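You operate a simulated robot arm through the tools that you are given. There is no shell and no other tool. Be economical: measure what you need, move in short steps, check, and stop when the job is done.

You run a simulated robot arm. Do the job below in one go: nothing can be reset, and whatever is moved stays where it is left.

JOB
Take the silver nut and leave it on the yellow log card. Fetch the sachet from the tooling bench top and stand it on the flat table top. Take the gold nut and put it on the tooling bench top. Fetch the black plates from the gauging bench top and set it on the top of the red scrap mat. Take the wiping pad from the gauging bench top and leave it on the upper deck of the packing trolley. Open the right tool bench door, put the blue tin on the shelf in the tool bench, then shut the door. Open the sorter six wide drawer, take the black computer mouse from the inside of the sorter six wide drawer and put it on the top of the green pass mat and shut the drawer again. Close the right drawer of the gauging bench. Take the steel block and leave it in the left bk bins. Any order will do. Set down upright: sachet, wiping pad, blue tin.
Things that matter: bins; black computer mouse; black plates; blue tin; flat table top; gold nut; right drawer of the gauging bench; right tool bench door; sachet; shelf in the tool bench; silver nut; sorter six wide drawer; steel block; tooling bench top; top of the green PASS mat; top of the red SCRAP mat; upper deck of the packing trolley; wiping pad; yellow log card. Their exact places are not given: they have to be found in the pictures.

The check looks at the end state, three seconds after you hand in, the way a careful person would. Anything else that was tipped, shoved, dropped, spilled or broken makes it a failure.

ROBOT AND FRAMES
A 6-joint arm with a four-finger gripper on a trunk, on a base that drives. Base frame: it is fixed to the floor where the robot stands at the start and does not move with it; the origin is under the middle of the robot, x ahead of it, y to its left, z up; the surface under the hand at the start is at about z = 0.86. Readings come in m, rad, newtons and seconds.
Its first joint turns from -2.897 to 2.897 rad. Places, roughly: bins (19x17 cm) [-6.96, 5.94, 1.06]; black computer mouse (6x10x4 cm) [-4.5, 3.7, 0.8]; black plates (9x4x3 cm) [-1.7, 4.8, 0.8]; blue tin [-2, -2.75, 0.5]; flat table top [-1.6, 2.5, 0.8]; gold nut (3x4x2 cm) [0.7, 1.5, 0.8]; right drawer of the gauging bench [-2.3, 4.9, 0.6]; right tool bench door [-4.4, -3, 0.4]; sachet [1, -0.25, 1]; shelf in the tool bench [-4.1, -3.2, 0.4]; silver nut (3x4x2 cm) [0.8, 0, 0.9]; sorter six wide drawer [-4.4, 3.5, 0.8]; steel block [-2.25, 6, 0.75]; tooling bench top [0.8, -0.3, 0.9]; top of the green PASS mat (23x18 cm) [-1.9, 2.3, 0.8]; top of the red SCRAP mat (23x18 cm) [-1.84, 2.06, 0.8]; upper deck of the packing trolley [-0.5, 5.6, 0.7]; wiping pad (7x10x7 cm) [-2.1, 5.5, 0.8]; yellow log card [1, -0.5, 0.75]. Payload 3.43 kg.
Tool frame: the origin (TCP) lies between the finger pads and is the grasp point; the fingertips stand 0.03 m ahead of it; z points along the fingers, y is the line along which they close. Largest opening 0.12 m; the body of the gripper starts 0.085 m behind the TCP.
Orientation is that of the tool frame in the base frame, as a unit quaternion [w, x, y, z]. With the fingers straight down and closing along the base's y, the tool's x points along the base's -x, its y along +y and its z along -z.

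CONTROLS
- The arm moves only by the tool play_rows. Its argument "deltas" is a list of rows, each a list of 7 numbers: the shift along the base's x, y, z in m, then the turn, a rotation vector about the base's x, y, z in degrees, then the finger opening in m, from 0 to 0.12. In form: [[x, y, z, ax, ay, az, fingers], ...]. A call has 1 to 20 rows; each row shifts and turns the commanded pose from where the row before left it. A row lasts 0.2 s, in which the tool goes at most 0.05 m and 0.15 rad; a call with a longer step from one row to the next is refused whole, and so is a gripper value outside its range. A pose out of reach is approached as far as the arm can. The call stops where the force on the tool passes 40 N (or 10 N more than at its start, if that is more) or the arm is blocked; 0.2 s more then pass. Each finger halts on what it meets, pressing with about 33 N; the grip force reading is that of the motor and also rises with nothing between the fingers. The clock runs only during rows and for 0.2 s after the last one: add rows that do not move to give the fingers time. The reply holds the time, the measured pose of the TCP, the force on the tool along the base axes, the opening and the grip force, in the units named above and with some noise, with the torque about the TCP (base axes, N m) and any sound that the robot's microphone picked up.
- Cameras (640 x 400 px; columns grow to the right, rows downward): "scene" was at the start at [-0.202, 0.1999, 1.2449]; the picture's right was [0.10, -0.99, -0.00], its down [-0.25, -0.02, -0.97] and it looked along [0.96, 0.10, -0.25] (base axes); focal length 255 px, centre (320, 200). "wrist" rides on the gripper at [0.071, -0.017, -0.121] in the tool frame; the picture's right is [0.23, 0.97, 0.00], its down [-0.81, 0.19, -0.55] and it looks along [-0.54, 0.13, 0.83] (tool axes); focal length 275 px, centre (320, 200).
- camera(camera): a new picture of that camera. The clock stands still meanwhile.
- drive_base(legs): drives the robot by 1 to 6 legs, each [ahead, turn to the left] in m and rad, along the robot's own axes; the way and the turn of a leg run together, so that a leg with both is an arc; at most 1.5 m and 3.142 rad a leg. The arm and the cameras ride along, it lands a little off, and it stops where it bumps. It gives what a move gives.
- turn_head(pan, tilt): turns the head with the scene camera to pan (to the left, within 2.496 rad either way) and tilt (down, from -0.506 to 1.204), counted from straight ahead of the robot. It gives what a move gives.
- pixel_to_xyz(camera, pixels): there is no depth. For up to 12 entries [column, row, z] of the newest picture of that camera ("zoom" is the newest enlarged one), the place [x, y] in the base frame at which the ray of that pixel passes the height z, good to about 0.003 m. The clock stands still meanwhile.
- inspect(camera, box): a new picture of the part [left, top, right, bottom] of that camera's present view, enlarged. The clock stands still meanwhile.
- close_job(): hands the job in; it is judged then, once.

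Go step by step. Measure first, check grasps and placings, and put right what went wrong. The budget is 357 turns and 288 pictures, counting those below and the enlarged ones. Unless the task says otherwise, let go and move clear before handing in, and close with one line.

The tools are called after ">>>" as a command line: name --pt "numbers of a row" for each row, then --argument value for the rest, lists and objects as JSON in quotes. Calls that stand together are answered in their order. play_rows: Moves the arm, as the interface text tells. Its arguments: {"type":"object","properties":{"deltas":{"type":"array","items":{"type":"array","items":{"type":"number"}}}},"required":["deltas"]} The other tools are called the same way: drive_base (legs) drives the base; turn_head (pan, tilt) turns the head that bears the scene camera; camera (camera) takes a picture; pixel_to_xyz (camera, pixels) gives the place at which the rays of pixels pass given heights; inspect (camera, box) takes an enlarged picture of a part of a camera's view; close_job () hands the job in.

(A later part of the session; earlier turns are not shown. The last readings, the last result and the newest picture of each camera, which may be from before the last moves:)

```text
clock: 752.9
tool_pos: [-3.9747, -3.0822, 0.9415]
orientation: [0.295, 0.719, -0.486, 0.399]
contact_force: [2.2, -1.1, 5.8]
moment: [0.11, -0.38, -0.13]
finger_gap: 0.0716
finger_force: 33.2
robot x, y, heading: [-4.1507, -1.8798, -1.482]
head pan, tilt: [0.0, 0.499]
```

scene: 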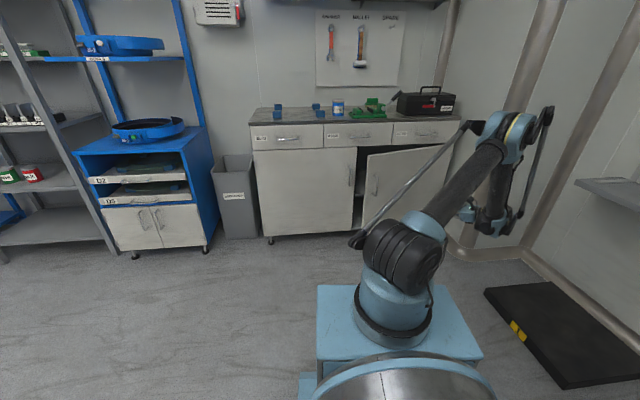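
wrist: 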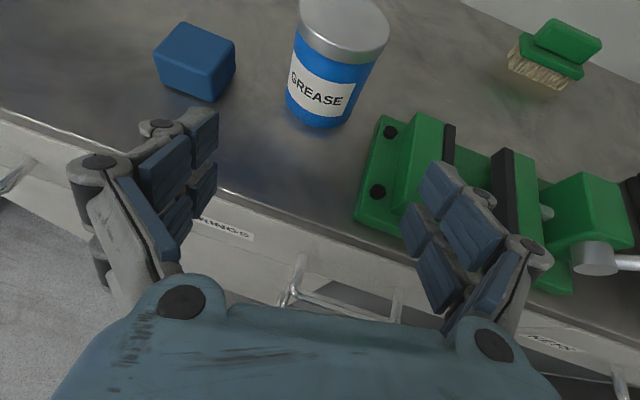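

The tin is regripped. I lift it, back out over the edge, and turn the base right to bring it in front of the open cupboard.

>>> play_rows --pt "0 0 0.03 0 0 0 0.06" --pt "0 0 0.035 0 0 0 0.06" --pt "-0.0144 0.041 0.0 0 0 0 0.06" --pt "-0.0144 0.041 0.0 0 0 0 0.06" --pt "-0.0144 0.041 0.0 0 0 0 0.06" --pt "-0.0144 0.041 0.0 0 0 0 0.06" --pt "-0.01 0.04 0.0 0 0 0 0.06" --pt "-0.01 0.04 0.0 0 0 0 0.06" --pt "0 0.02 0 0 0 0 0.06"

>>> drive_base --legs '[[0, -0.27]]'

>>> play_rows --pt "0 0 -0.04 0 0 0 0.06" --pt "0 0 -0.045 0 0 0 0.06" --pt "0 0 -0.045 0 0 0 0.06" --pt "0 0 -0.045 0 0 0 0.06" --pt "0 0 -0.045 0 0 0 0.06" --pt "0 0 -0.045 0 0 0 0.06"

>>> camera --camera "wrist"

```text
clock: 754.9
tool_pos: [-4.0519, -2.8202, 1.0068]
orientation: [0.296, 0.719, -0.487, 0.399]
contact_force: [0.4, -0.2, -4.2]
moment: [-0.08, -0.02, 0.03]
finger_gap: 0.0717
finger_force: 33.0
robot x, y, heading: [-4.1533, -1.8847, -1.481]
head pan, tilt: [0.0, 0.499]
```

```text
clock: 756.3
tool_pos: [-4.3039, -2.8154, 1.0071]
orientation: [0.347, 0.647, -0.578, 0.356]
contact_force: [-0.1, -0.5, -3.0]
moment: [-0.05, 0.0, -0.02]
finger_gap: 0.072
finger_force: 33.3
robot x, y, heading: [-4.1467, -1.8864, -1.75]
head pan, tilt: [0.0, 0.499]
```

```text
clock: 757.8
tool_pos: [-4.3016, -2.7952, 0.7707]
orientation: [0.361, 0.64, -0.573, 0.362]
contact_force: [-0.8, -1.3, -5.4]
moment: [-0.09, -0.08, 0.05]
finger_gap: 0.0718
finger_force: 9.4
robot x, y, heading: [-4.1542, -1.8889, -1.752]
head pan, tilt: [0.0, 0.499]
stopped in row 6: the force on the tool passed its limit at 142 N (the readings are from after the stop); the commanded pose is now the measured one
```

```text
12 pictures are left
```

wrist: 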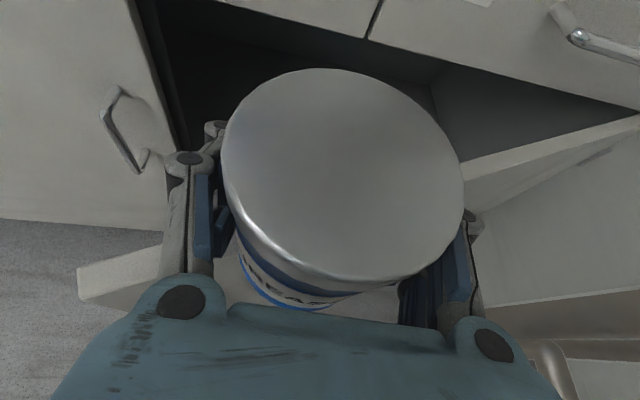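

The tin touched the top of the door, which has drifted back. I lift off and look at where the door stands now.

>>> play_rows --pt "0 0 0.04 0 0 0 0.06" --pt "0 0.01 0.045 0 0 0 0.06" --pt "0 0.01 0.045 0 0 0 0.06" --pt "0 0.01 0.03 0 0 0 0.06"

>>> turn_head --pan 0.25 --tilt 0.55

>>> camera --camera "scene"

```text
clock: 758.8
tool_pos: [-4.3004, -2.766, 0.9321]
orientation: [0.361, 0.64, -0.573, 0.363]
contact_force: [0.1, -0.6, -3.3]
moment: [-0.04, -0.02, -0.01]
finger_gap: 0.0716
finger_force: 33.2
robot x, y, heading: [-4.1494, -1.8815, -1.75]
head pan, tilt: [0.0, 0.499]
```

```text
clock: 759.5
tool_pos: [-4.3008, -2.7657, 0.9311]
orientation: [0.362, 0.64, -0.572, 0.363]
contact_force: [0.3, -0.2, -3.0]
moment: [-0.07, -0.02, 0.01]
finger_gap: 0.0716
finger_force: 33.1
robot x, y, heading: [-4.1531, -1.8838, -1.749]
head pan, tilt: [0.25, 0.55]
```

```text
11 pictures are left
```

scene: 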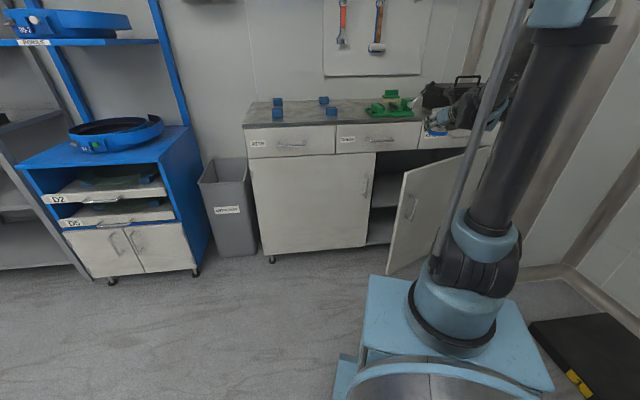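

>>> pixel_to_xyz --camera "scene" --pixels '[[404, 172, 0.7], [388, 273, 0.08], [392, 273, 0.08], [378, 152, 0.72], [383, 186, 0.42], [366, 247, 0.08]]'

```text
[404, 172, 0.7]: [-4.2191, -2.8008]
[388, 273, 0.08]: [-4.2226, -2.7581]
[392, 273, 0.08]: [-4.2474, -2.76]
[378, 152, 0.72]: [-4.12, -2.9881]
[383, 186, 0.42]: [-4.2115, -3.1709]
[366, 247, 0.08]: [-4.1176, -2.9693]
```

The free edge is at (-4.225, -2.775), with about 0.2 m of gap on its left. I back up 0.1 m and bring the tin down on the left of the edge, then I'll curve it in slowly, nudging the light door outward.

>>> drive_base --legs '[[-0.1, 0]]'

>>> play_rows --pt "0.04 0.01 0 1 0 0 0.06" --pt "0.04 0 0 1 0 0 0.06" --pt "0.04 0 0 0 0 0 0.06" --pt "0.025 -0.01 -0.03 0 0 0 0.06" --pt "0 -0.01 -0.04 0 0 0 0.06" --pt "0 -0.01 -0.04 0 0 0 0.06" --pt "0 -0.01 -0.04 0 0 0 0.06" --pt "0 -0.01 -0.04 0 0 0 0.06" --pt "0 -0.01 -0.03 0 0 0 0.06" --pt "0 -0.01 -0.02 0 0 0 0.06"

>>> camera --camera "wrist"

```text
clock: 760.7
tool_pos: [-4.2821, -2.6676, 0.9314]
orientation: [0.362, 0.64, -0.573, 0.362]
contact_force: [0.1, 0.0, -3.8]
moment: [-0.08, -0.02, 0.0]
finger_gap: 0.0715
finger_force: 32.8
robot x, y, heading: [-4.1326, -1.7874, -1.75]
head pan, tilt: [0.25, 0.55]
```

```text
clock: 762.9
tool_pos: [-4.1519, -2.7152, 0.7021]
orientation: [0.353, 0.647, -0.574, 0.357]
contact_force: [0.2, 1.8, -3.2]
moment: [-0.1, 0.03, -0.02]
finger_gap: 0.0716
finger_force: 32.7
out of reach, approached as far as the arm can: row 4
robot x, y, heading: [-4.1316, -1.7902, -1.757]
head pan, tilt: [0.25, 0.55]
```

```text
10 pictures are left
```

wrist: 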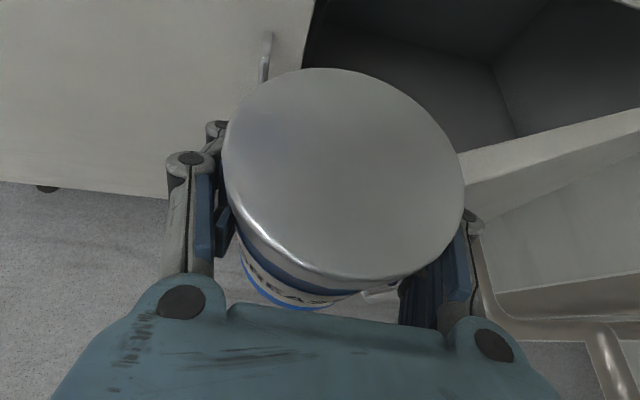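

>>> play_rows --pt "-0.004 -0.025 -0.012 0 0 0 0.06" --pt "-0.004 -0.025 -0.012 0 0 0 0.06" --pt "-0.004 -0.025 -0.012 0 0 0 0.06" --pt "-0.004 -0.025 -0.012 0 0 0 0.06" --pt "-0.004 -0.025 -0.012 0 0 0 0.06" --pt "-0.012 -0.024 -0.012 0 0 0 0.06" --pt "-0.012 -0.024 -0.012 0 0 0 0.06" --pt "-0.012 -0.024 -0.012 0 0 0 0.06" --pt "-0.012 -0.024 -0.012 0 0 0 0.06" --pt "-0.012 -0.024 -0.012 0 0 0 0.06"

>>> camera --camera "wrist"

```text
clock: 763.3
tool_pos: [-4.1486, -2.7211, 0.7054]
orientation: [0.357, 0.646, -0.57, 0.361]
contact_force: [2.8, -2.8, -5.2]
moment: [-0.19, 0.04, 0.14]
finger_gap: 0.0721
finger_force: 33.4
robot x, y, heading: [-4.1316, -1.7875, -1.754]
head pan, tilt: [0.25, 0.55]
stopped in row 1: the force on the tool passed its limit at 64 N (the readings are from after the stop); the commanded pose is now the measured one
```

```text
9 pictures are left
```

wrist: 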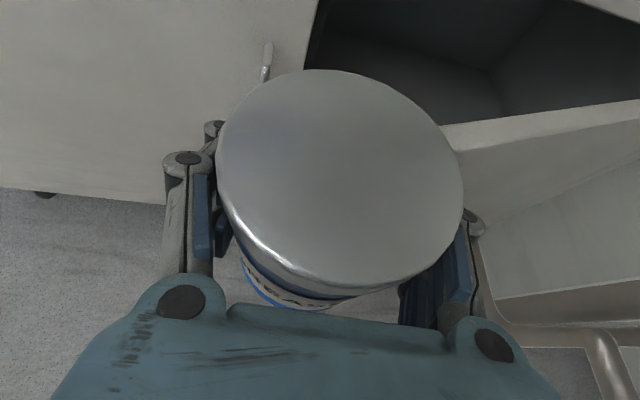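

The tin met the free edge from outside. I shift left past the edge, go forward, and then push the door outward slowly with the outside of the right finger.

>>> play_rows --pt "0.005 0.02 0.0 0 0 0 0.06" --pt "0.03 0.005 0.0 0 0 0 0.06" --pt "0.03 0.0 0.0 0 0 0 0.06" --pt "0.005 -0.025 -0.006 0 0 0 0.06" --pt "0 -0.03 -0.01 0 0 0 0.06" --pt "0 -0.03 -0.01 0 0 0 0.06" --pt "0 -0.03 -0.01 0 0 0 0.06" --pt "0 -0.02 -0.01 0 0 0 0.06"

>>> play_rows --pt "-0.012 0 0 0 0 0 0.06" --pt "-0.012 0 0 0 0 0 0.06" --pt "-0.012 0 0 0 0 0 0.06" --pt "-0.012 0 0 0 0 0 0.06" --pt "-0.012 0 0 0 0 0 0.06" --pt "-0.012 0 0 0 0 0 0.06" --pt "-0.012 0 0 0 0 0 0.06" --pt "-0.012 0 0 0 0 0 0.06" --pt "-0.012 0 0 0 0 0 0.06" --pt "-0.012 0 0 0 0 0 0.06"

>>> camera --camera "wrist"

```text
clock: 764.5
tool_pos: [-4.1349, -2.7452, 0.7004]
orientation: [0.359, 0.648, -0.563, 0.368]
contact_force: [0.6, -2.6, -6.8]
moment: [-0.17, -0.02, -0.01]
finger_gap: 0.0727
finger_force: 33.0
out of reach, approached as far as the arm can: row 2, 3, 4
robot x, y, heading: [-4.1302, -1.7878, -1.756]
head pan, tilt: [0.25, 0.55]
stopped in row 6: the force on the tool passed its limit at 60 N (the readings are from after the stop); the commanded pose is now the measured one
```

```text
clock: 766.7
tool_pos: [-4.254, -2.7462, 0.7011]
orientation: [0.359, 0.648, -0.562, 0.368]
contact_force: [0.4, -0.5, -3.5]
moment: [-0.07, 0.03, 0.0]
finger_gap: 0.0722
finger_force: 33.4
robot x, y, heading: [-4.1324, -1.7816, -1.756]
head pan, tilt: [0.25, 0.55]
```

```text
8 pictures are left
```

wrist: 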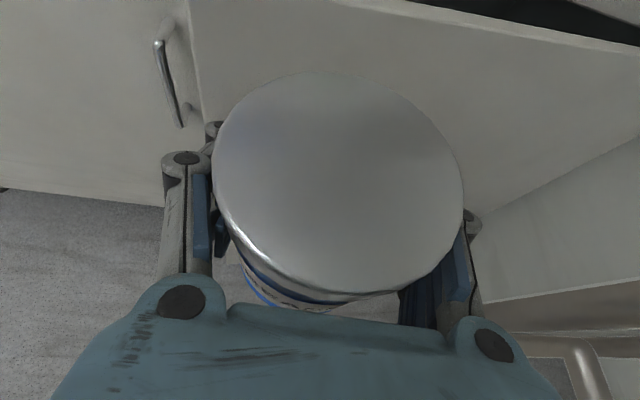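

The door got pushed nearly shut, since my leftward reach is limited here. I'll park the tin back on the bench top and open the door properly and slowly with a free hand.

>>> play_rows --pt "0 0.02 0.04 0 0 0 0.06" --pt "0 0.01 0.045 0 0 0 0.06" --pt "0 0 0.045 0 0 0 0.06" --pt "0 0 0.045 0 0 0 0.06" --pt "0 0 0.045 0 0 0 0.06" --pt "0 0 0.045 0 0 0 0.06" --pt "0 0 0.04 0 0 0 0.06"

>>> drive_base --legs '[[0.1, 0], [0, 0.27]]'

```text
clock: 768.3
tool_pos: [-4.2548, -2.7148, 1.0063]
orientation: [0.359, 0.648, -0.562, 0.368]
contact_force: [0.1, 0.6, -3.6]
moment: [-0.08, -0.01, -0.01]
finger_gap: 0.0723
finger_force: 32.7
robot x, y, heading: [-4.1304, -1.7889, -1.758]
head pan, tilt: [0.25, 0.55]
```

```text
clock: 770.5
tool_pos: [-4.0209, -2.8114, 1.0051]
orientation: [0.306, 0.717, -0.47, 0.413]
contact_force: [-0.2, 0.0, -4.7]
moment: [-0.09, -0.05, 0.01]
finger_gap: 0.072
finger_force: 33.0
robot x, y, heading: [-4.1547, -1.8826, -1.482]
head pan, tilt: [0.25, 0.55]
```

>>> play_rows --pt "0.008 -0.044 0 1 0.3 0 0.06" --pt "0.008 -0.045 0 0.5 0.2 0 0.06" --pt "0.008 -0.045 0 0 0 0 0.06" --pt "0.008 -0.045 0 0 0 0 0.06" --pt "0.008 -0.045 0 0 0 0 0.06" --pt "0.007 -0.045 0 0 0 0 0.06" --pt "0 0 -0.03 0 0 0 0.06" --pt "0 0 -0.02 0 0 0 0.06" --pt "0 0 0 0 0 0 0.06"

>>> play_rows --pt "0 0 -0.004 0 0 0 0.06" --pt "0 0 -0.004 0 0 0 0.06" --pt "0 0 0 0 0 0 0.06"

>>> play_rows --pt "0 0 -0.004 0 0 0 0.06" --pt "0 0 0 0 0 0 0.06"

```text
clock: 772.5
tool_pos: [-3.9762, -3.0682, 0.9681]
orientation: [0.302, 0.722, -0.472, 0.407]
contact_force: [-0.6, 0.1, -3.3]
moment: [-0.06, -0.05, 0.01]
finger_gap: 0.0723
finger_force: 32.9
robot x, y, heading: [-4.1518, -1.8872, -1.479]
head pan, tilt: [0.25, 0.55]
```

```text
clock: 773.2
tool_pos: [-3.9756, -3.0685, 0.9583]
orientation: [0.302, 0.721, -0.472, 0.408]
contact_force: [0.1, 0.4, -2.4]
moment: [-0.11, 0.01, 0.01]
finger_gap: 0.0718
finger_force: 33.1
robot x, y, heading: [-4.1502, -1.883, -1.485]
head pan, tilt: [0.25, 0.55]
```

```text
clock: 773.9
tool_pos: [-3.9759, -3.0684, 0.9537]
orientation: [0.302, 0.722, -0.471, 0.408]
contact_force: [-0.2, -0.8, -4.6]
moment: [-0.1, -0.02, 0.01]
finger_gap: 0.0721
finger_force: 33.0
robot x, y, heading: [-4.1576, -1.8832, -1.483]
head pan, tilt: [0.25, 0.55]
```

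>>> play_rows --pt "0 0 -0.004 0 0 0 0.06" --pt "0 0 0 0 0 0 0.06"

>>> play_rows --pt "0 0 -0.004 0 0 0 0.06" --pt "0 0 0 0 0 0 0.06"

>>> play_rows --pt "0 0 -0.003 0 0 0 0.06" --pt "0 0 0 0 0 0 0.06"

```text
clock: 774.5
tool_pos: [-3.9753, -3.0676, 0.9504]
orientation: [0.303, 0.721, -0.472, 0.407]
contact_force: [-0.5, -0.2, -4.3]
moment: [-0.11, -0.04, 0.0]
finger_gap: 0.0718
finger_force: 32.7
robot x, y, heading: [-4.155, -1.8833, -1.484]
head pan, tilt: [0.25, 0.55]
```

```text
clock: 775.0
tool_pos: [-3.9746, -3.0686, 0.9464]
orientation: [0.303, 0.722, -0.471, 0.407]
contact_force: [-0.1, -0.2, -4.3]
moment: [-0.1, -0.06, 0.0]
finger_gap: 0.0719
finger_force: 33.1
robot x, y, heading: [-4.155, -1.8832, -1.483]
head pan, tilt: [0.25, 0.55]
```

```text
clock: 775.6
tool_pos: [-3.9756, -3.0696, 0.9434]
orientation: [0.303, 0.721, -0.471, 0.408]
contact_force: [-0.1, -1.3, -2.7]
moment: [-0.09, -0.06, 0.0]
finger_gap: 0.0719
finger_force: 33.1
robot x, y, heading: [-4.1535, -1.8823, -1.481]
head pan, tilt: [0.25, 0.55]
```

>>> play_rows --pt "0 0 -0.004 0 0 0 0.06" --pt "0 0 0 0 0 0 0.06"

>>> play_rows --pt "0 0 -0.003 0 0 0 0.06" --pt "0 0 0 0 0 0 0.06"

>>> play_rows --pt "0 0 -0.003 0 0 0 0.06" --pt "0 0 0 0 0 0 0.06"

>>> play_rows --pt "0 0 -0.003 0 0 0 0.06" --pt "0 0 0 0 0 0 0.06"

```text
clock: 776.2
tool_pos: [-3.9749, -3.0685, 0.9391]
orientation: [0.302, 0.722, -0.471, 0.408]
contact_force: [0.0, -0.3, -2.5]
moment: [-0.11, -0.03, -0.02]
finger_gap: 0.072
finger_force: 33.4
robot x, y, heading: [-4.1542, -1.8844, -1.477]
head pan, tilt: [0.25, 0.55]
```

```text
clock: 776.9
tool_pos: [-3.9735, -3.0685, 0.9334]
orientation: [0.302, 0.722, -0.472, 0.407]
contact_force: [1.0, 0.2, -2.5]
moment: [-0.07, -0.03, 0.02]
finger_gap: 0.0719
finger_force: 32.5
robot x, y, heading: [-4.1521, -1.886, -1.487]
head pan, tilt: [0.25, 0.55]
```

```text
clock: 777.5
tool_pos: [-3.974, -3.0676, 0.9347]
orientation: [0.304, 0.72, -0.472, 0.408]
contact_force: [4.5, -10.4, 25.9]
moment: [0.1, -1.17, -0.39]
finger_gap: 0.0719
finger_force: 33.4
robot x, y, heading: [-4.1533, -1.8856, -1.476]
head pan, tilt: [0.25, 0.55]
```

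```text
clock: 777.8
tool_pos: [-3.9746, -3.0584, 0.9461]
orientation: [0.308, 0.718, -0.47, 0.411]
contact_force: [0.1, -3.2, -7.0]
moment: [-0.16, -0.11, 0.03]
finger_gap: 0.072
finger_force: 33.3
robot x, y, heading: [-4.1571, -1.8833, -1.485]
head pan, tilt: [0.25, 0.55]
stopped in row 1: the force on the tool passed its limit at 44 N (the readings are from after the stop); the commanded pose is now the measured one
```

>>> play_rows --pt "0 0 -0.007 0.8 0.3 0 0.06" --pt "0 0 -0.0035 0 0 0 0.06" --pt "0 0 0 0 0 0 0.08" --pt "0 0 0 0 0 0 0.1" --pt "0 0 0 0 0 0 0.11" --pt "0 0 0 0 0 0 0.11" --pt "-0.013 0.037 0.01 0 0 0 0.11" --pt "-0.013 0.037 0.01 0 0 0 0.11" --pt "-0.013 0.037 0.01 0 0 0 0.11" --pt "-0.013 0.037 0.01 0 0 0 0.11" --pt "-0.013 0.037 0.01 0 0 0 0.08"

>>> drive_base --legs '[[-0.26, 0]]'

>>> camera --camera "scene"

```text
clock: 780.2
tool_pos: [-4.041, -2.8717, 0.9858]
orientation: [0.304, 0.721, -0.472, 0.406]
contact_force: [0.8, -0.4, -0.5]
moment: [0.01, -0.03, 0.04]
finger_gap: 0.0801
finger_force: 0.1
robot x, y, heading: [-4.1532, -1.8864, -1.483]
head pan, tilt: [0.25, 0.55]
```

```text
clock: 782.1
tool_pos: [-4.0587, -2.616, 0.985]
orientation: [0.302, 0.723, -0.469, 0.408]
contact_force: [0.1, -0.3, 0.0]
moment: [0.03, 0.02, 0.01]
finger_gap: 0.0802
finger_force: 0.1
robot x, y, heading: [-4.1767, -1.6301, -1.474]
head pan, tilt: [0.25, 0.55]
```

```text
7 pictures are left
```

scene: 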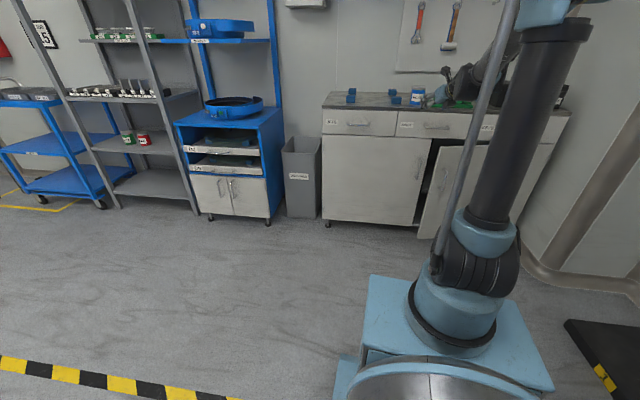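

>>> pixel_to_xyz --camera "scene" --pixels '[[441, 147, 0.7], [421, 238, 0.08], [432, 138, 0.72], [418, 224, 0.08]]'

```text
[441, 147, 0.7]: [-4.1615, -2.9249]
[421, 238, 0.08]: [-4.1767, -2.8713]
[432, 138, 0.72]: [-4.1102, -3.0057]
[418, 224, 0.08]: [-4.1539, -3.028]
```

The tin is upright on the bench top and the door about 10° ajar. I go for the handle again.

>>> play_rows --pt "-0.038 0 -0.02 0 0 0 0.06" --pt "-0.038 0 -0.02 0 0 0 0.06" --pt "-0.038 0 -0.02 0 0 0 0.06" --pt "-0.038 0 -0.02 0 0 0 0.05" --pt "-0.038 0 -0.02 0 0 0 0.05" --pt "0 -0.01 -0.043 0 0 0 0.05" --pt "0 -0.01 -0.043 0 0 0 0.05" --pt "0 -0.01 -0.043 0 0 0 0.05" --pt "0 -0.01 -0.043 0 0 0 0.05" --pt "0 -0.01 -0.043 0 0 0 0.05" --pt "0 -0.01 -0.043 0 0 0 0.05" --pt "0 0 0 0 0 0 0.05"

>>> camera --camera "wrist"

```text
clock: 784.7
tool_pos: [-4.2475, -2.6633, 0.6391]
orientation: [0.307, 0.721, -0.467, 0.41]
contact_force: [0.5, 0.3, 0.2]
moment: [0.03, 0.02, -0.06]
finger_gap: 0.0499
finger_force: 0.0
robot x, y, heading: [-4.1773, -1.6289, -1.477]
head pan, tilt: [0.25, 0.55]
```

```text
6 pictures are left
```

wrist: 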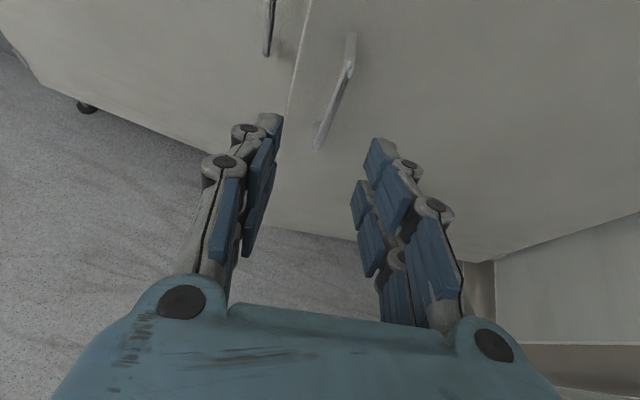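

>>> play_rows --pt "0.008 -0.0395 -0.021 0 0 0 0.05" --pt "0.0123 -0.0395 -0.021 0 0 0 0.05" --pt "0.0133 -0.0395 -0.021 0 0 0 0.05" --pt "0.0133 -0.036 -0.021 0 0 0 0.05" --pt "0 0 0 0 0 0 0.05" --pt "0 0 0 0 0 0 0.03" --pt "0 0 0 0 0 0 0.01" --pt "0 0 0 0 0 0 0.0" --pt "0 0 0 0 0 0 0.0"

```text
clock: 786.7
tool_pos: [-4.2038, -2.8189, 0.5549]
orientation: [0.307, 0.72, -0.468, 0.411]
contact_force: [-0.7, 0.8, -0.1]
moment: [-0.01, 0.03, -0.01]
finger_gap: 0.0
finger_force: 32.8
robot x, y, heading: [-4.1752, -1.6295, -1.481]
head pan, tilt: [0.25, 0.55]
```

>>> play_rows --pt "0 0 0 0 0 0 0.03" --pt "0 0 0 0 0 0 0.05" --pt "0.006 -0.018 0 0 0 0 0.05" --pt "0.006 -0.018 0 0 0 0 0.05" --pt "0 0 0 0 0 0 0.05" --pt "0 0 0 0 0 0 0.03" --pt "0 0 0 0 0 0 0.01" --pt "0 0 0 0 0 0 0.0" --pt "0 0 0 0 0 0 0.0"

```text
clock: 788.7
tool_pos: [-4.1915, -2.8549, 0.5556]
orientation: [0.307, 0.721, -0.467, 0.41]
contact_force: [-0.3, 0.7, -0.5]
moment: [-0.01, 0.01, 0.01]
finger_gap: 0.0
finger_force: 33.2
robot x, y, heading: [-4.1764, -1.6339, -1.473]
head pan, tilt: [0.25, 0.55]
```

>>> play_rows --pt "0 0 0 0 0 0 0.03" --pt "0 0 0 0 0 0 0.05" --pt "0.006 -0.018 0 0 0 0 0.05" --pt "0.004 -0.012 0 0 0 0 0.05" --pt "0 0 0 0 0 0 0.05"

>>> camera --camera "wrist"

```text
clock: 789.9
tool_pos: [-4.1817, -2.885, 0.557]
orientation: [0.308, 0.72, -0.468, 0.41]
contact_force: [-0.6, -0.2, 0.1]
moment: [0.01, 0.01, -0.01]
finger_gap: 0.0503
finger_force: 0.1
robot x, y, heading: [-4.1756, -1.6302, -1.478]
head pan, tilt: [0.25, 0.55]
```

```text
5 pictures are left
```

wrist: 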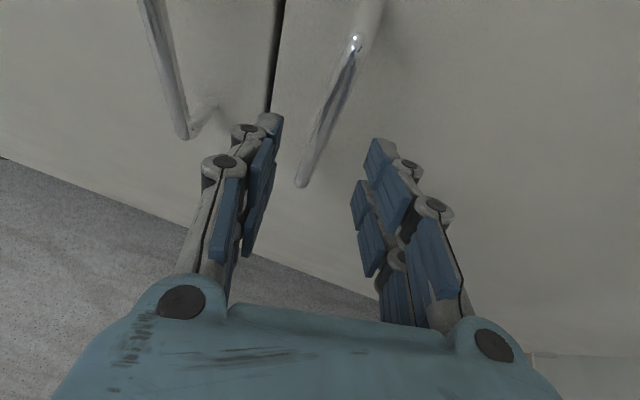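

The door had gone fully shut. I take the proven grip pose and pull along the arc as before.

>>> play_rows --pt "0.006 -0.018 -0.003 0 0 0 0.05" --pt "0.005 -0.011 -0.002 0 0 0 0.05" --pt "0 0 0 0 0 0 0.05" --pt "0 0 0 0 0 0 0.03" --pt "0 0 0 0 0 0 0.01" --pt "0 0 0 0 0 0 0.0" --pt "0 0 0 0 0 0 0.0"

>>> play_rows --pt "-0.003 0.015 0 0 0 0 0.0" --pt "-0.004 0.015 0 0 0 0 0.0" --pt "-0.0045 0.0148 0 0 0 0 0.0" --pt "-0.005 0.0146 0 0 0 0 0.0" --pt "-0.0055 0.0144 0 0 0 0 0.0" --pt "-0.0055 0.0144 0 0 0 0 0.0" --pt "0 0 0 0 0 0 0"

```text
clock: 791.5
tool_pos: [-4.1656, -2.9117, 0.5509]
orientation: [0.305, 0.721, -0.467, 0.411]
contact_force: [36.0, 10.3, -5.5]
moment: [0.89, -2.47, 0.28]
finger_gap: 0.0132
finger_force: 44.5
robot x, y, heading: [-4.1763, -1.6333, -1.479]
head pan, tilt: [0.25, 0.55]
```

```text
clock: 793.1
tool_pos: [-4.1983, -2.8248, 0.5503]
orientation: [0.308, 0.72, -0.469, 0.409]
contact_force: [4.8, 1.1, -18.1]
moment: [1.38, -1.83, 0.12]
finger_gap: 0.0135
finger_force: 44.9
robot x, y, heading: [-4.1762, -1.6314, -1.477]
head pan, tilt: [0.25, 0.55]
```

>>> play_rows --pt "-0.0063 0.0142 0 0 0 0.5 0.0" --pt "-0.0066 0.014 0 0 0 0.5 0.0" --pt "-0.007 0.0138 0 0 0 0.5 0.0" --pt "-0.0074 0.0136 0 0 0 0.5 0.0" --pt "0 0 0 0 0 0 0"

>>> play_rows --pt "-0.0077 0.0134 0 0 0 0.5 0.0" --pt "-0.008 0.0132 0 0 0 0.5 0.0" --pt "-0.0084 0.013 0 0 0 0.5 0.0" --pt "-0.0087 0.0128 0 0 0 0.5 0.0" --pt "0 0 0 0 0 0 0"

```text
clock: 794.3
tool_pos: [-4.2277, -2.7691, 0.5521]
orientation: [0.301, 0.727, -0.455, 0.416]
contact_force: [-32.6, -19.7, 1.4]
moment: [0.85, -1.81, -0.28]
finger_gap: 0.0136
finger_force: 45.6
robot x, y, heading: [-4.1762, -1.6291, -1.474]
head pan, tilt: [0.25, 0.55]
```

```text
clock: 794.9
tool_pos: [-4.2449, -2.7411, 0.5634]
orientation: [0.303, 0.728, -0.45, 0.419]
contact_force: [-27.7, -19.3, -29.6]
moment: [1.3, -1.76, -0.15]
finger_gap: 0.0143
finger_force: 44.6
robot x, y, heading: [-4.177, -1.6317, -1.472]
head pan, tilt: [0.25, 0.55]
stopped in row 2: the force on the tool passed its limit at 49 N (the readings are from after the stop); the commanded pose is now the measured one
```

The load is radial, so the true arc is tighter. I shift toward the hinge and continue with more sideways motion.

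>>> play_rows --pt "-0.007 -0.004 -0.006 0 0 0 0.0" --pt "-0.0095 0.012 0 0 0 0.7 0.0" --pt "-0.01 0.0117 0 0 0 0.7 0.0" --pt "-0.0105 0.0113 0 0 0 0.7 0.0" --pt "-0.011 0.011 0 0 0 0.7 0.0" --pt "0 0 0 0 0 0 0"

>>> play_rows --pt "-0.002 -0.001 -0.002 0 0 0 0.0" --pt "-0.0115 0.0105 0 0 0 0.7 0.0" --pt "-0.0118 0.0102 0 0 0 0.7 0.0" --pt "-0.012 0.01 0 0 0 0.7 0.0" --pt "-0.0122 0.0097 0 0 0 0.7 0.0" --pt "0 0 0 0 0 0 0"

```text
clock: 795.6
tool_pos: [-4.2636, -2.7169, 0.5719]
orientation: [0.3, 0.732, -0.438, 0.428]
contact_force: [-21.9, -17.3, -27.3]
moment: [1.48, -1.43, -0.11]
finger_gap: 0.0144
finger_force: 45.3
robot x, y, heading: [-4.1792, -1.6305, -1.476]
head pan, tilt: [0.25, 0.55]
stopped in row 3: the force on the tool passed its limit at 56 N (the readings are from after the stop); the commanded pose is now the measured one
```

```text
clock: 796.7
tool_pos: [-4.2937, -2.679, 0.5826]
orientation: [0.293, 0.738, -0.421, 0.438]
contact_force: [-26.2, -24.4, -30.1]
moment: [1.41, -1.62, -0.16]
finger_gap: 0.0139
finger_force: 45.2
robot x, y, heading: [-4.1774, -1.628, -1.477]
head pan, tilt: [0.25, 0.55]
stopped in row 5: the force on the tool passed its limit at 57 N (the readings are from after the stop); the commanded pose is now the measured one
```

>>> play_rows --pt "-0.007 -0.006 -0.012 0 0 0 0.0" --pt "-0.0115 0.0105 0 0 0 1 0.0" --pt "-0.012 0.01 0 0 0 1 0.0" --pt "-0.0122 0.0096 0 0 0 1 0.0" --pt "-0.0125 0.0092 0 0 0 1 0.0" --pt "-0.0128 0.0088 0 0 0 1 0.0"

>>> play_rows --pt "-0.006 -0.005 -0.01 0 0 0 0.0" --pt "-0.0128 0.0085 0 0 0 1 0.0" --pt "-0.013 0.008 0 0 0 1 0.0" --pt "-0.0133 0.0076 0 0 0 1 0.0" --pt "-0.0135 0.0072 0 0 0 1 0.0" --pt "-0.0137 0.0068 0 0 0 1 0.0"

>>> play_rows --pt "-0.006 -0.005 -0.01 0 0 0 0.0" --pt "-0.0138 0.0065 0 0 0 1 0.0" --pt "-0.014 0.006 0 0 0 1 0.0" --pt "-0.0142 0.0055 0 0 0 1 0.0" --pt "-0.0144 0.005 0 0 0 1 0.0" --pt "-0.0145 0.0045 0 0 0 1 0.0"

```text
clock: 797.3
tool_pos: [-4.3066, -2.6672, 0.5828]
orientation: [0.29, 0.741, -0.409, 0.446]
contact_force: [-24.7, -23.5, -28.6]
moment: [1.5, -1.18, -0.12]
finger_gap: 0.0142
finger_force: 45.0
robot x, y, heading: [-4.1757, -1.6304, -1.474]
head pan, tilt: [0.25, 0.55]
stopped in row 3: the force on the tool passed its limit at 59 N (the readings are from after the stop); the commanded pose is now the measured one
```

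```text
clock: 797.9
tool_pos: [-4.3193, -2.6539, 0.588]
orientation: [0.287, 0.743, -0.399, 0.453]
contact_force: [-26.6, -28.6, -30.0]
moment: [1.18, -1.13, -0.04]
finger_gap: 0.0141
finger_force: 45.5
robot x, y, heading: [-4.1768, -1.6255, -1.483]
head pan, tilt: [0.25, 0.55]
stopped in row 3: the force on the tool passed its limit at 60 N (the readings are from after the stop); the commanded pose is now the measured one
```

```text
clock: 798.6
tool_pos: [-4.3326, -2.6412, 0.5912]
orientation: [0.284, 0.745, -0.388, 0.462]
contact_force: [-25.2, -27.2, -24.0]
moment: [1.19, -0.51, 0.02]
finger_gap: 0.0135
finger_force: 45.3
robot x, y, heading: [-4.1763, -1.6276, -1.475]
head pan, tilt: [0.25, 0.55]
stopped in row 3: the force on the tool passed its limit at 66 N (the readings are from after the stop); the commanded pose is now the measured one
```

>>> play_rows --pt "-0.012 -0.011 -0.012 0 0 0 0.0" --pt "-0.011 0.0105 0 0 0 1 0.0" --pt "-0.0112 0.0102 0 0 0 1 0.0" --pt "-0.0115 0.0098 0 0 0 1 0.0" --pt "-0.0118 0.0095 0 0 0 1 0.0" --pt "-0.012 0.009 0 0 0 1 0.0" --pt "-0.0123 0.0086 0 0 0 1 0.0" --pt "-0.0125 0.0083 0 0 0 1 0.0"

>>> play_rows --pt "-0.012 -0.011 -0.012 0 0 0 0.0" --pt "-0.0125 0.0083 0 0 0 1 0.0" --pt "-0.0127 0.0078 0 0 0 1 0.0" --pt "-0.013 0.0075 0 0 0 1 0.0" --pt "-0.0132 0.007 0 0 0 1 0.0" --pt "-0.0134 0.0065 0 0 0 1 0.0"

```text
clock: 799.0
tool_pos: [-4.3348, -2.641, 0.5963]
orientation: [0.282, 0.744, -0.381, 0.471]
contact_force: [-24.5, -27.8, -29.1]
moment: [1.0, -0.52, 0.04]
finger_gap: 0.0131
finger_force: 45.2
robot x, y, heading: [-4.1753, -1.6268, -1.475]
head pan, tilt: [0.25, 0.55]
stopped in row 2: the force on the tool passed its limit at 87 N (the readings are from after the stop); the commanded pose is now the measured one
```

```text
clock: 799.4
tool_pos: [-4.3357, -2.6393, 0.6031]
orientation: [0.283, 0.741, -0.376, 0.479]
contact_force: [-26.8, -30.8, -23.9]
moment: [0.88, -0.29, -0.05]
finger_gap: 0.0127
finger_force: 44.8
robot x, y, heading: [-4.1741, -1.6281, -1.475]
head pan, tilt: [0.25, 0.55]
stopped in row 2: the force on the tool passed its limit at 70 N (the readings are from after the stop); the commanded pose is now the measured one
```

The door is about 32° open and static. I release, go around its free edge, and sweep it further open from inside, slowly.

>>> play_rows --pt "0 0 0 0 0 0 0.03" --pt "0 0 0 0 0 0 0.05" --pt "-0.018 0.03 0.01 0 0 0 0.05" --pt "-0.018 0.03 0.01 0 0 0 0.05" --pt "-0.01 0.03 0.01 0 0 0 0.03" --pt "0.03 0.01 0 0 0 -2 0.0" --pt "0.04 0.01 0 0 0 -3 0.0" --pt "0.04 0 0 0 0 -3 0.0" --pt "0.04 0 0 0 0 -3 0.0" --pt "0.04 0 0 0 0 -2 0.0" --pt "0.04 0 0 0 0 0 0.0" --pt "0.04 0 0 0 0 0 0.0" --pt "0.03 0 0 0 0 0 0.0"

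>>> camera --camera "wrist"

```text
clock: 802.2
tool_pos: [-4.1018, -2.5777, 0.6993]
orientation: [0.333, 0.696, -0.455, 0.446]
contact_force: [-0.4, 0.2, 0.9]
moment: [-0.04, -0.02, 0.02]
finger_gap: 0.0003
finger_force: 33.2
out of reach, approached as far as the arm can: row 7, 8, 9, 10, 11, 12
robot x, y, heading: [-4.1786, -1.6264, -1.475]
head pan, tilt: [0.25, 0.55]
```

```text
4 pictures are left
```

wrist: 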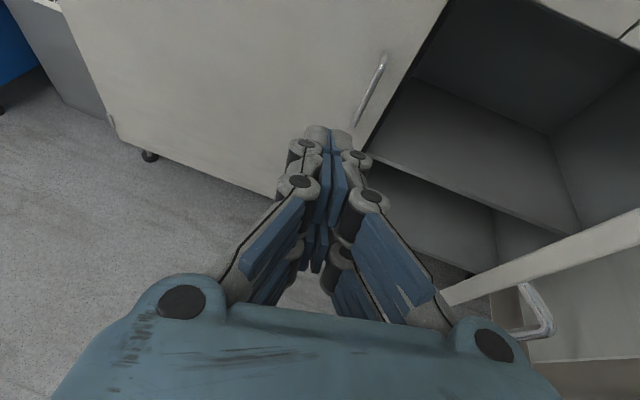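

>>> pixel_to_xyz --camera "wrist" --pixels '[[460, 192, 0.36], [460, 192, 0.4], [460, 192, 0.44], [575, 232, 0.4], [550, 132, 0.4], [385, 110, 0.4], [450, 295, 0.7], [445, 300, 0.08]]'

>>> play_rows --pt "0 0.02 0.045 0 0 0 0.0" --pt "0 0.02 0.045 0 0 0 0.0" --pt "0 0 0.045 0 0 0 0.05" --pt "0 0 0.045 0 0 0 0.1" --pt "0 0 0.045 0 0 0 0.11" --pt "0 0 0.045 0 0 0 0.11" --pt "0 0 0.04 0 0 0 0.11"

>>> drive_base --legs '[[0.26, 0]]'

```text
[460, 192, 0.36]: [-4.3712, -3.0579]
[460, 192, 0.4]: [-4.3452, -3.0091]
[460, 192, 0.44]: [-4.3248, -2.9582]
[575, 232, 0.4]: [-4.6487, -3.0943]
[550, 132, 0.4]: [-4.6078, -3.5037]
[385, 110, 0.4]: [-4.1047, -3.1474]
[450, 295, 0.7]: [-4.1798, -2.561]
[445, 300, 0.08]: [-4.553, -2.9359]
```

```text
clock: 803.8
tool_pos: [-4.0996, -2.54, 1.0109]
orientation: [0.334, 0.695, -0.456, 0.444]
contact_force: [0.6, 0.9, 0.9]
moment: [0.04, 0.0, 0.03]
finger_gap: 0.1101
finger_force: 0.0
robot x, y, heading: [-4.1757, -1.6269, -1.476]
head pan, tilt: [0.25, 0.55]
```

```text
clock: 805.7
tool_pos: [-4.0773, -2.7964, 1.0089]
orientation: [0.334, 0.695, -0.455, 0.446]
contact_force: [-0.3, 0.2, -0.4]
moment: [-0.01, -0.01, 0.02]
finger_gap: 0.1098
finger_force: 0.1
robot x, y, heading: [-4.1534, -1.8842, -1.478]
head pan, tilt: [0.25, 0.55]
```

>>> play_rows --pt "0.018 -0.037 -0.011 6.1 2.2 0 0.11" --pt "0.018 -0.038 -0.011 0 0 0 0.11" --pt "0.013 -0.037 -0.01 0 0 0 0.11" --pt "0.013 -0.037 -0.01 0 0 0 0.11" --pt "0.013 -0.037 -0.01 0 0 0 0.11" --pt "0.013 -0.037 -0.01 0 0 0 0.11" --pt "0.013 -0.037 -0.008 0 0 0 0.11" --pt "0 0 0 0 0 0 0.11" --pt "0 0 0 0 0 0 0.09" --pt "0 0 0 0 0 0 0.07" --pt "0 0 0 0 0 0 0.06" --pt "0 0 0 0 0 0 0.06"

```text
clock: 808.3
tool_pos: [-3.9798, -3.0425, 0.9505]
orientation: [0.31, 0.718, -0.47, 0.41]
contact_force: [4.6, 0.6, 6.7]
moment: [0.19, -0.56, -0.07]
finger_gap: 0.0727
finger_force: 32.9
robot x, y, heading: [-4.1511, -1.8812, -1.477]
head pan, tilt: [0.25, 0.55]
```

The tin is gripped. I lift, back out and swing the base right, then check the door before lowering.

>>> play_rows --pt "0 0 0.03 0 0 0 0.06" --pt "0 0 0.035 0 0 0 0.06" --pt "-0.0144 0.041 0.0 0 0 0 0.06" --pt "-0.0144 0.041 0.0 0 0 0 0.06" --pt "-0.0144 0.041 0.0 0 0 0 0.06" --pt "-0.0144 0.041 0.0 0 0 0 0.06" --pt "-0.01 0.04 0.0 0 0 0 0.06" --pt "-0.01 0.03 0.0 0 0 0 0.06"

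>>> drive_base --legs '[[0, -0.27]]'

>>> camera --camera "wrist"

```text
clock: 810.1
tool_pos: [-4.0549, -2.8109, 1.0138]
orientation: [0.31, 0.718, -0.47, 0.409]
contact_force: [-1.0, -0.1, -4.4]
moment: [-0.03, 0.0, 0.02]
finger_gap: 0.0724
finger_force: 33.3
robot x, y, heading: [-4.1514, -1.8826, -1.479]
head pan, tilt: [0.25, 0.55]
```

```text
clock: 811.4
tool_pos: [-4.302, -2.8035, 1.0138]
orientation: [0.362, 0.648, -0.561, 0.365]
contact_force: [-0.3, -0.1, -4.3]
moment: [-0.02, 0.01, -0.02]
finger_gap: 0.0721
finger_force: 32.6
robot x, y, heading: [-4.1482, -1.8847, -1.742]
head pan, tilt: [0.25, 0.55]
```

```text
3 pictures are left
```

wrist: 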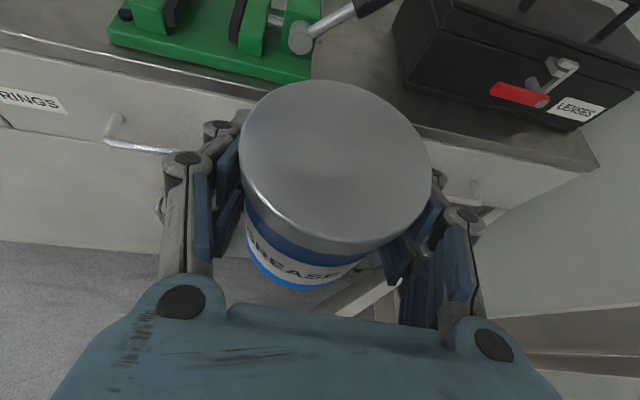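

>>> pixel_to_xyz --camera "wrist" --pixels '[[335, 312, 0.7], [385, 285, 0.7], [498, 213, 0.7], [350, 310, 0.7], [400, 285, 0.7]]'

```text
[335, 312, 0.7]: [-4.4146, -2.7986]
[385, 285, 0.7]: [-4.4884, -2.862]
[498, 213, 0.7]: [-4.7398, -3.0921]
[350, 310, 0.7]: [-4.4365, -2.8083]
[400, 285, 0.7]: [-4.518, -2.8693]
```

The door stands at about 32°, its free edge near (-4.28, -2.675), so there is room inside it. I back up 0.1 m and lower the tin between door and cabinet at (-4.22, -2.86).

>>> drive_base --legs '[[-0.1, 0]]'

>>> play_rows --pt "0.02 -0.04 0 0 0 0 0.06" --pt "0.02 -0.04 0 0 0 0 0.06" --pt "0.02 -0.04 0 0 0 0 0.06" --pt "0.005 -0.035 0 0 0 0 0.06" --pt "0 0 -0.04 0 0 0 0.06" --pt "0 0 -0.04 0 0 0 0.06" --pt "0 0 -0.04 0 0 0 0.06" --pt "0 0 -0.04 0 0 0 0.06" --pt "0 0 -0.03 0 0 0 0.06" --pt "0 0 -0.03 0 0 0 0.06" --pt "0 0 -0.03 0 0 0 0.06" --pt "0 0 -0.03 0 0 0 0.06" --pt "0 0 -0.03 0 0 0 0.06"

```text
clock: 812.6
tool_pos: [-4.2812, -2.6905, 1.024]
orientation: [0.365, 0.647, -0.558, 0.368]
contact_force: [-0.2, -0.2, -2.9]
moment: [-0.04, 0.02, 0.01]
finger_gap: 0.0723
finger_force: 33.1
robot x, y, heading: [-4.1306, -1.7848, -1.746]
head pan, tilt: [0.25, 0.55]
```

```text
clock: 815.4
tool_pos: [-4.2144, -2.8321, 0.726]
orientation: [0.37, 0.646, -0.556, 0.371]
contact_force: [0.6, 0.7, -3.8]
moment: [0.01, 0.01, -0.02]
finger_gap: 0.0722
finger_force: 33.4
robot x, y, heading: [-4.1332, -1.784, -1.75]
head pan, tilt: [0.25, 0.55]
```

>>> play_rows --pt "0 -0.005 -0.025 0 0 0 0.06" --pt "0 -0.01 -0.025 0 0 0 0.06" --pt "0 -0.01 -0.025 0 0 0 0.06" --pt "0 -0.01 -0.02 0 0 0 0.06" --pt "-0.006 -0.02 -0.015 0 0 0 0.06" --pt "-0.006 -0.02 -0.012 0 0 0 0.06" --pt "-0.006 -0.02 -0.012 0 0 0 0.06" --pt "-0.006 -0.02 -0.01 0 0 0 0.06" --pt "0 0 0 0 0 0 0.06"

```text
clock: 817.4
tool_pos: [-4.1597, -2.9564, 0.5872]
orientation: [0.357, 0.666, -0.533, 0.381]
contact_force: [-34.0, 27.7, -1.8]
moment: [-0.32, -0.54, 1.57]
finger_gap: 0.073
finger_force: 32.6
robot x, y, heading: [-4.1209, -1.7941, -1.656]
head pan, tilt: [0.25, 0.55]
stopped in row 9: the force on the tool passed its limit at 74 N (the readings are from after the stop); the commanded pose is now the measured one
```

>>> camera --camera "wrist"

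```text
2 pictures are left
```

wrist: 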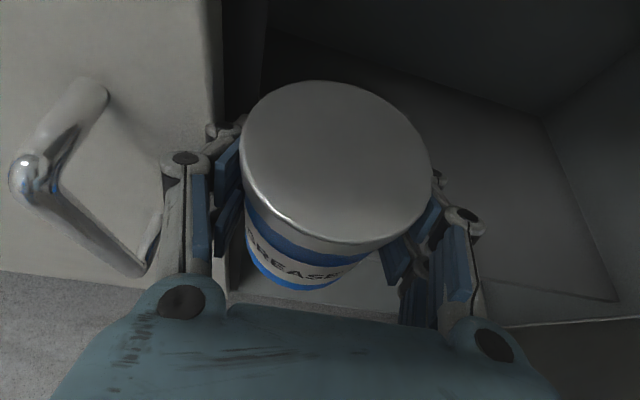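

The tin is at the opening, with only the left finger against the left door's edge. I shift right, then go in over the shelf.

>>> play_rows --pt "-0.006 0.01 0 0 0 0 0.06" --pt "-0.012 0.004 0 0 0 0 0.06" --pt "-0.014 0 0 0 0 0 0.06" --pt "-0.014 0 0 0 0 0 0.06" --pt "-0.014 0 0 0 0 0 0.06" --pt "-0.014 0 -0.005 0 0 0 0.06" --pt "-0.01 -0.01 -0.005 0 0 0 0.06" --pt "-0.005 -0.02 -0.005 0 0 0 0.06" --pt "-0.005 -0.02 -0.005 0 0 0 0.06" --pt "-0.005 -0.02 -0.005 0 0 0 0.06" --pt "-0.005 -0.02 -0.005 0 0 0 0.06" --pt "0 0 0 0 0 0 0.06"

```text
clock: 818.8
tool_pos: [-4.1573, -2.9647, 0.5779]
orientation: [0.355, 0.676, -0.516, 0.388]
contact_force: [-206.4, -39.8, 70.7]
moment: [1.17, -6.71, 1.02]
finger_gap: 0.0842
finger_force: 33.0
robot x, y, heading: [-4.0767, -1.8159, -1.449]
head pan, tilt: [0.25, 0.55]
stopped in row 7: the force on the tool passed its limit at 74 N (the readings are from after the stop); the commanded pose is now the measured one
```

Something on the right is holding the forearm while the hand presses the left door. I back the base straight out to free everything and look.

>>> drive_base --legs '[[-0.12, 0]]'

>>> camera --camera "wrist"

```text
clock: 820.1
tool_pos: [-4.1675, -2.8406, 0.5556]
orientation: [0.338, 0.685, -0.517, 0.386]
contact_force: [1.9, -0.3, -3.4]
moment: [-0.07, 0.03, -0.09]
finger_gap: 0.072
finger_force: 33.1
robot x, y, heading: [-4.0867, -1.6836, -1.543]
head pan, tilt: [0.25, 0.55]
```

```text
1 pictures are left
```

wrist: 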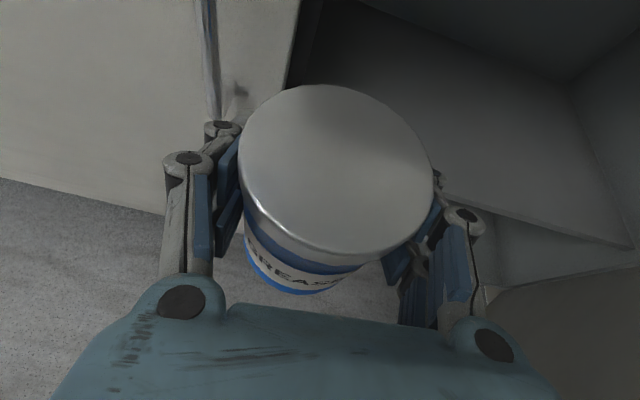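

Freed, with the tin still held and the way into the cupboard clear to the right. I shift the hand over with a small base turn, then drive straight in.

>>> drive_base --legs '[[0, -0.09]]'

>>> drive_base --legs '[[0.12, 0]]'

```text
clock: 821.0
tool_pos: [-4.2737, -2.8216, 0.5685]
orientation: [0.36, 0.658, -0.546, 0.372]
contact_force: [-0.8, 0.1, -3.8]
moment: [-0.07, 0.0, 0.0]
finger_gap: 0.0717
finger_force: 33.0
robot x, y, heading: [-4.0865, -1.6845, -1.633]
head pan, tilt: [0.25, 0.55]
```

```text
clock: 822.2
tool_pos: [-4.2804, -2.936, 0.5842]
orientation: [0.364, 0.656, -0.544, 0.375]
contact_force: [-0.3, 0.4, -3.5]
moment: [0.01, -0.02, 0.0]
finger_gap: 0.0716
finger_force: 33.2
robot x, y, heading: [-4.0953, -1.8099, -1.634]
head pan, tilt: [0.25, 0.55]
```

>>> drive_base --legs '[[0.08, 0]]'

>>> drive_base --legs '[[0.08, 0]]'

```text
clock: 823.3
tool_pos: [-4.2845, -3.0113, 0.5963]
orientation: [0.369, 0.654, -0.541, 0.379]
contact_force: [-0.7, 0.2, -4.1]
moment: [-0.03, -0.02, 0.01]
finger_gap: 0.0713
finger_force: 33.7
robot x, y, heading: [-4.0992, -1.8884, -1.628]
head pan, tilt: [0.25, 0.55]
```

```text
clock: 824.3
tool_pos: [-4.2859, -3.04, 0.6367]
orientation: [0.381, 0.649, -0.534, 0.386]
contact_force: [0.1, -2.5, -6.6]
moment: [-0.15, -0.07, 0.08]
finger_gap: 0.0709
finger_force: 33.2
robot x, y, heading: [-4.1, -1.9428, -1.631]
head pan, tilt: [0.25, 0.55]
stopped in leg 1: the force on the tool passed its limit at 158 N (the readings are from after the stop); the commanded pose is now the measured one
```

The hand's top met the drawer rail since the height crept up. I back out 8 cm, lower the hand and re-enter.

>>> drive_base --legs '[[-0.1, 0]]'

>>> play_rows --pt "0 0 -0.03 1 0.1 0 0.06" --pt "0 0 -0.03 1 0.1 0 0.06" --pt "0 0 -0.03 1 0 0 0.06" --pt "0 0 -0.03 1 0 0 0.06" --pt "0 0 0 0 0 0 0.06"

```text
clock: 825.5
tool_pos: [-4.2814, -2.9373, 0.6387]
orientation: [0.38, 0.649, -0.533, 0.387]
contact_force: [1.2, 0.4, -3.5]
moment: [-0.03, -0.01, 0.02]
finger_gap: 0.0715
finger_force: 33.6
robot x, y, heading: [-4.0952, -1.8435, -1.636]
head pan, tilt: [0.25, 0.55]
```

```text
clock: 826.7
tool_pos: [-4.279, -2.9303, 0.5288]
orientation: [0.364, 0.659, -0.544, 0.369]
contact_force: [0.3, 0.2, -3.8]
moment: [-0.02, -0.04, -0.02]
finger_gap: 0.0716
finger_force: 33.0
robot x, y, heading: [-4.099, -1.8443, -1.63]
head pan, tilt: [0.25, 0.55]
```

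>>> play_rows --pt "-0.003 -0.025 0 0 0 0 0.06" --pt "-0.003 -0.025 0 0 0 0 0.06" --pt "-0.003 -0.025 0 0 0 0 0.06" --pt "-0.003 -0.025 0 0 0 0 0.06" --pt "-0.003 -0.025 0 0 0 0 0.06" --pt "-0.003 -0.025 0 0 0 0 0.06" --pt "-0.003 -0.025 0 0 0 0 0.06" --pt "0 0 0 0 0 0 0.06"

```text
clock: 828.5
tool_pos: [-4.3024, -3.1066, 0.5308]
orientation: [0.364, 0.66, -0.544, 0.369]
contact_force: [-0.2, -0.1, -3.7]
moment: [-0.02, 0.0, 0.01]
finger_gap: 0.0714
finger_force: 33.5
robot x, y, heading: [-4.0965, -1.8439, -1.633]
head pan, tilt: [0.25, 0.55]
```

The tin is inside over the shelf. I lower in small steps to contact.

>>> play_rows --pt "0 0 -0.008 0 0 0 0.06" --pt "0 0 -0.006 0 0 0 0.06" --pt "0 0 0 0 0 0 0.06"

>>> play_rows --pt "0 0 -0.005 0 0 0 0.06" --pt "0 0 0 0 0 0 0.06"

>>> play_rows --pt "0 0 -0.004 0 0 0 0.06" --pt "0 0 0 0 0 0 0.06"

>>> play_rows --pt "0 0 -0.004 0 0 0 0.06" --pt "0 0 0 0 0 0 0.06"

```text
clock: 829.3
tool_pos: [-4.3011, -3.1051, 0.517]
orientation: [0.364, 0.659, -0.545, 0.369]
contact_force: [0.1, 0.0, -3.8]
moment: [-0.07, -0.03, 0.01]
finger_gap: 0.0713
finger_force: 33.6
robot x, y, heading: [-4.0937, -1.8426, -1.634]
head pan, tilt: [0.25, 0.55]
```

```text
clock: 829.9
tool_pos: [-4.3002, -3.1058, 0.5137]
orientation: [0.364, 0.66, -0.544, 0.369]
contact_force: [0.3, -0.5, -4.8]
moment: [-0.04, -0.01, 0.04]
finger_gap: 0.0713
finger_force: 33.2
robot x, y, heading: [-4.0927, -1.8442, -1.641]
head pan, tilt: [0.25, 0.55]
```

```text
clock: 830.5
tool_pos: [-4.3012, -3.1059, 0.5085]
orientation: [0.364, 0.66, -0.545, 0.369]
contact_force: [-1.0, 0.4, -3.5]
moment: [-0.05, -0.01, -0.02]
finger_gap: 0.0713
finger_force: 33.1
robot x, y, heading: [-4.0976, -1.8443, -1.633]
head pan, tilt: [0.25, 0.55]
```

```text
clock: 831.1
tool_pos: [-4.3003, -3.1061, 0.503]
orientation: [0.364, 0.66, -0.545, 0.368]
contact_force: [-0.9, 0.5, -4.1]
moment: [-0.05, 0.01, 0.03]
finger_gap: 0.0709
finger_force: 32.7
robot x, y, heading: [-4.0986, -1.8423, -1.631]
head pan, tilt: [0.25, 0.55]
```

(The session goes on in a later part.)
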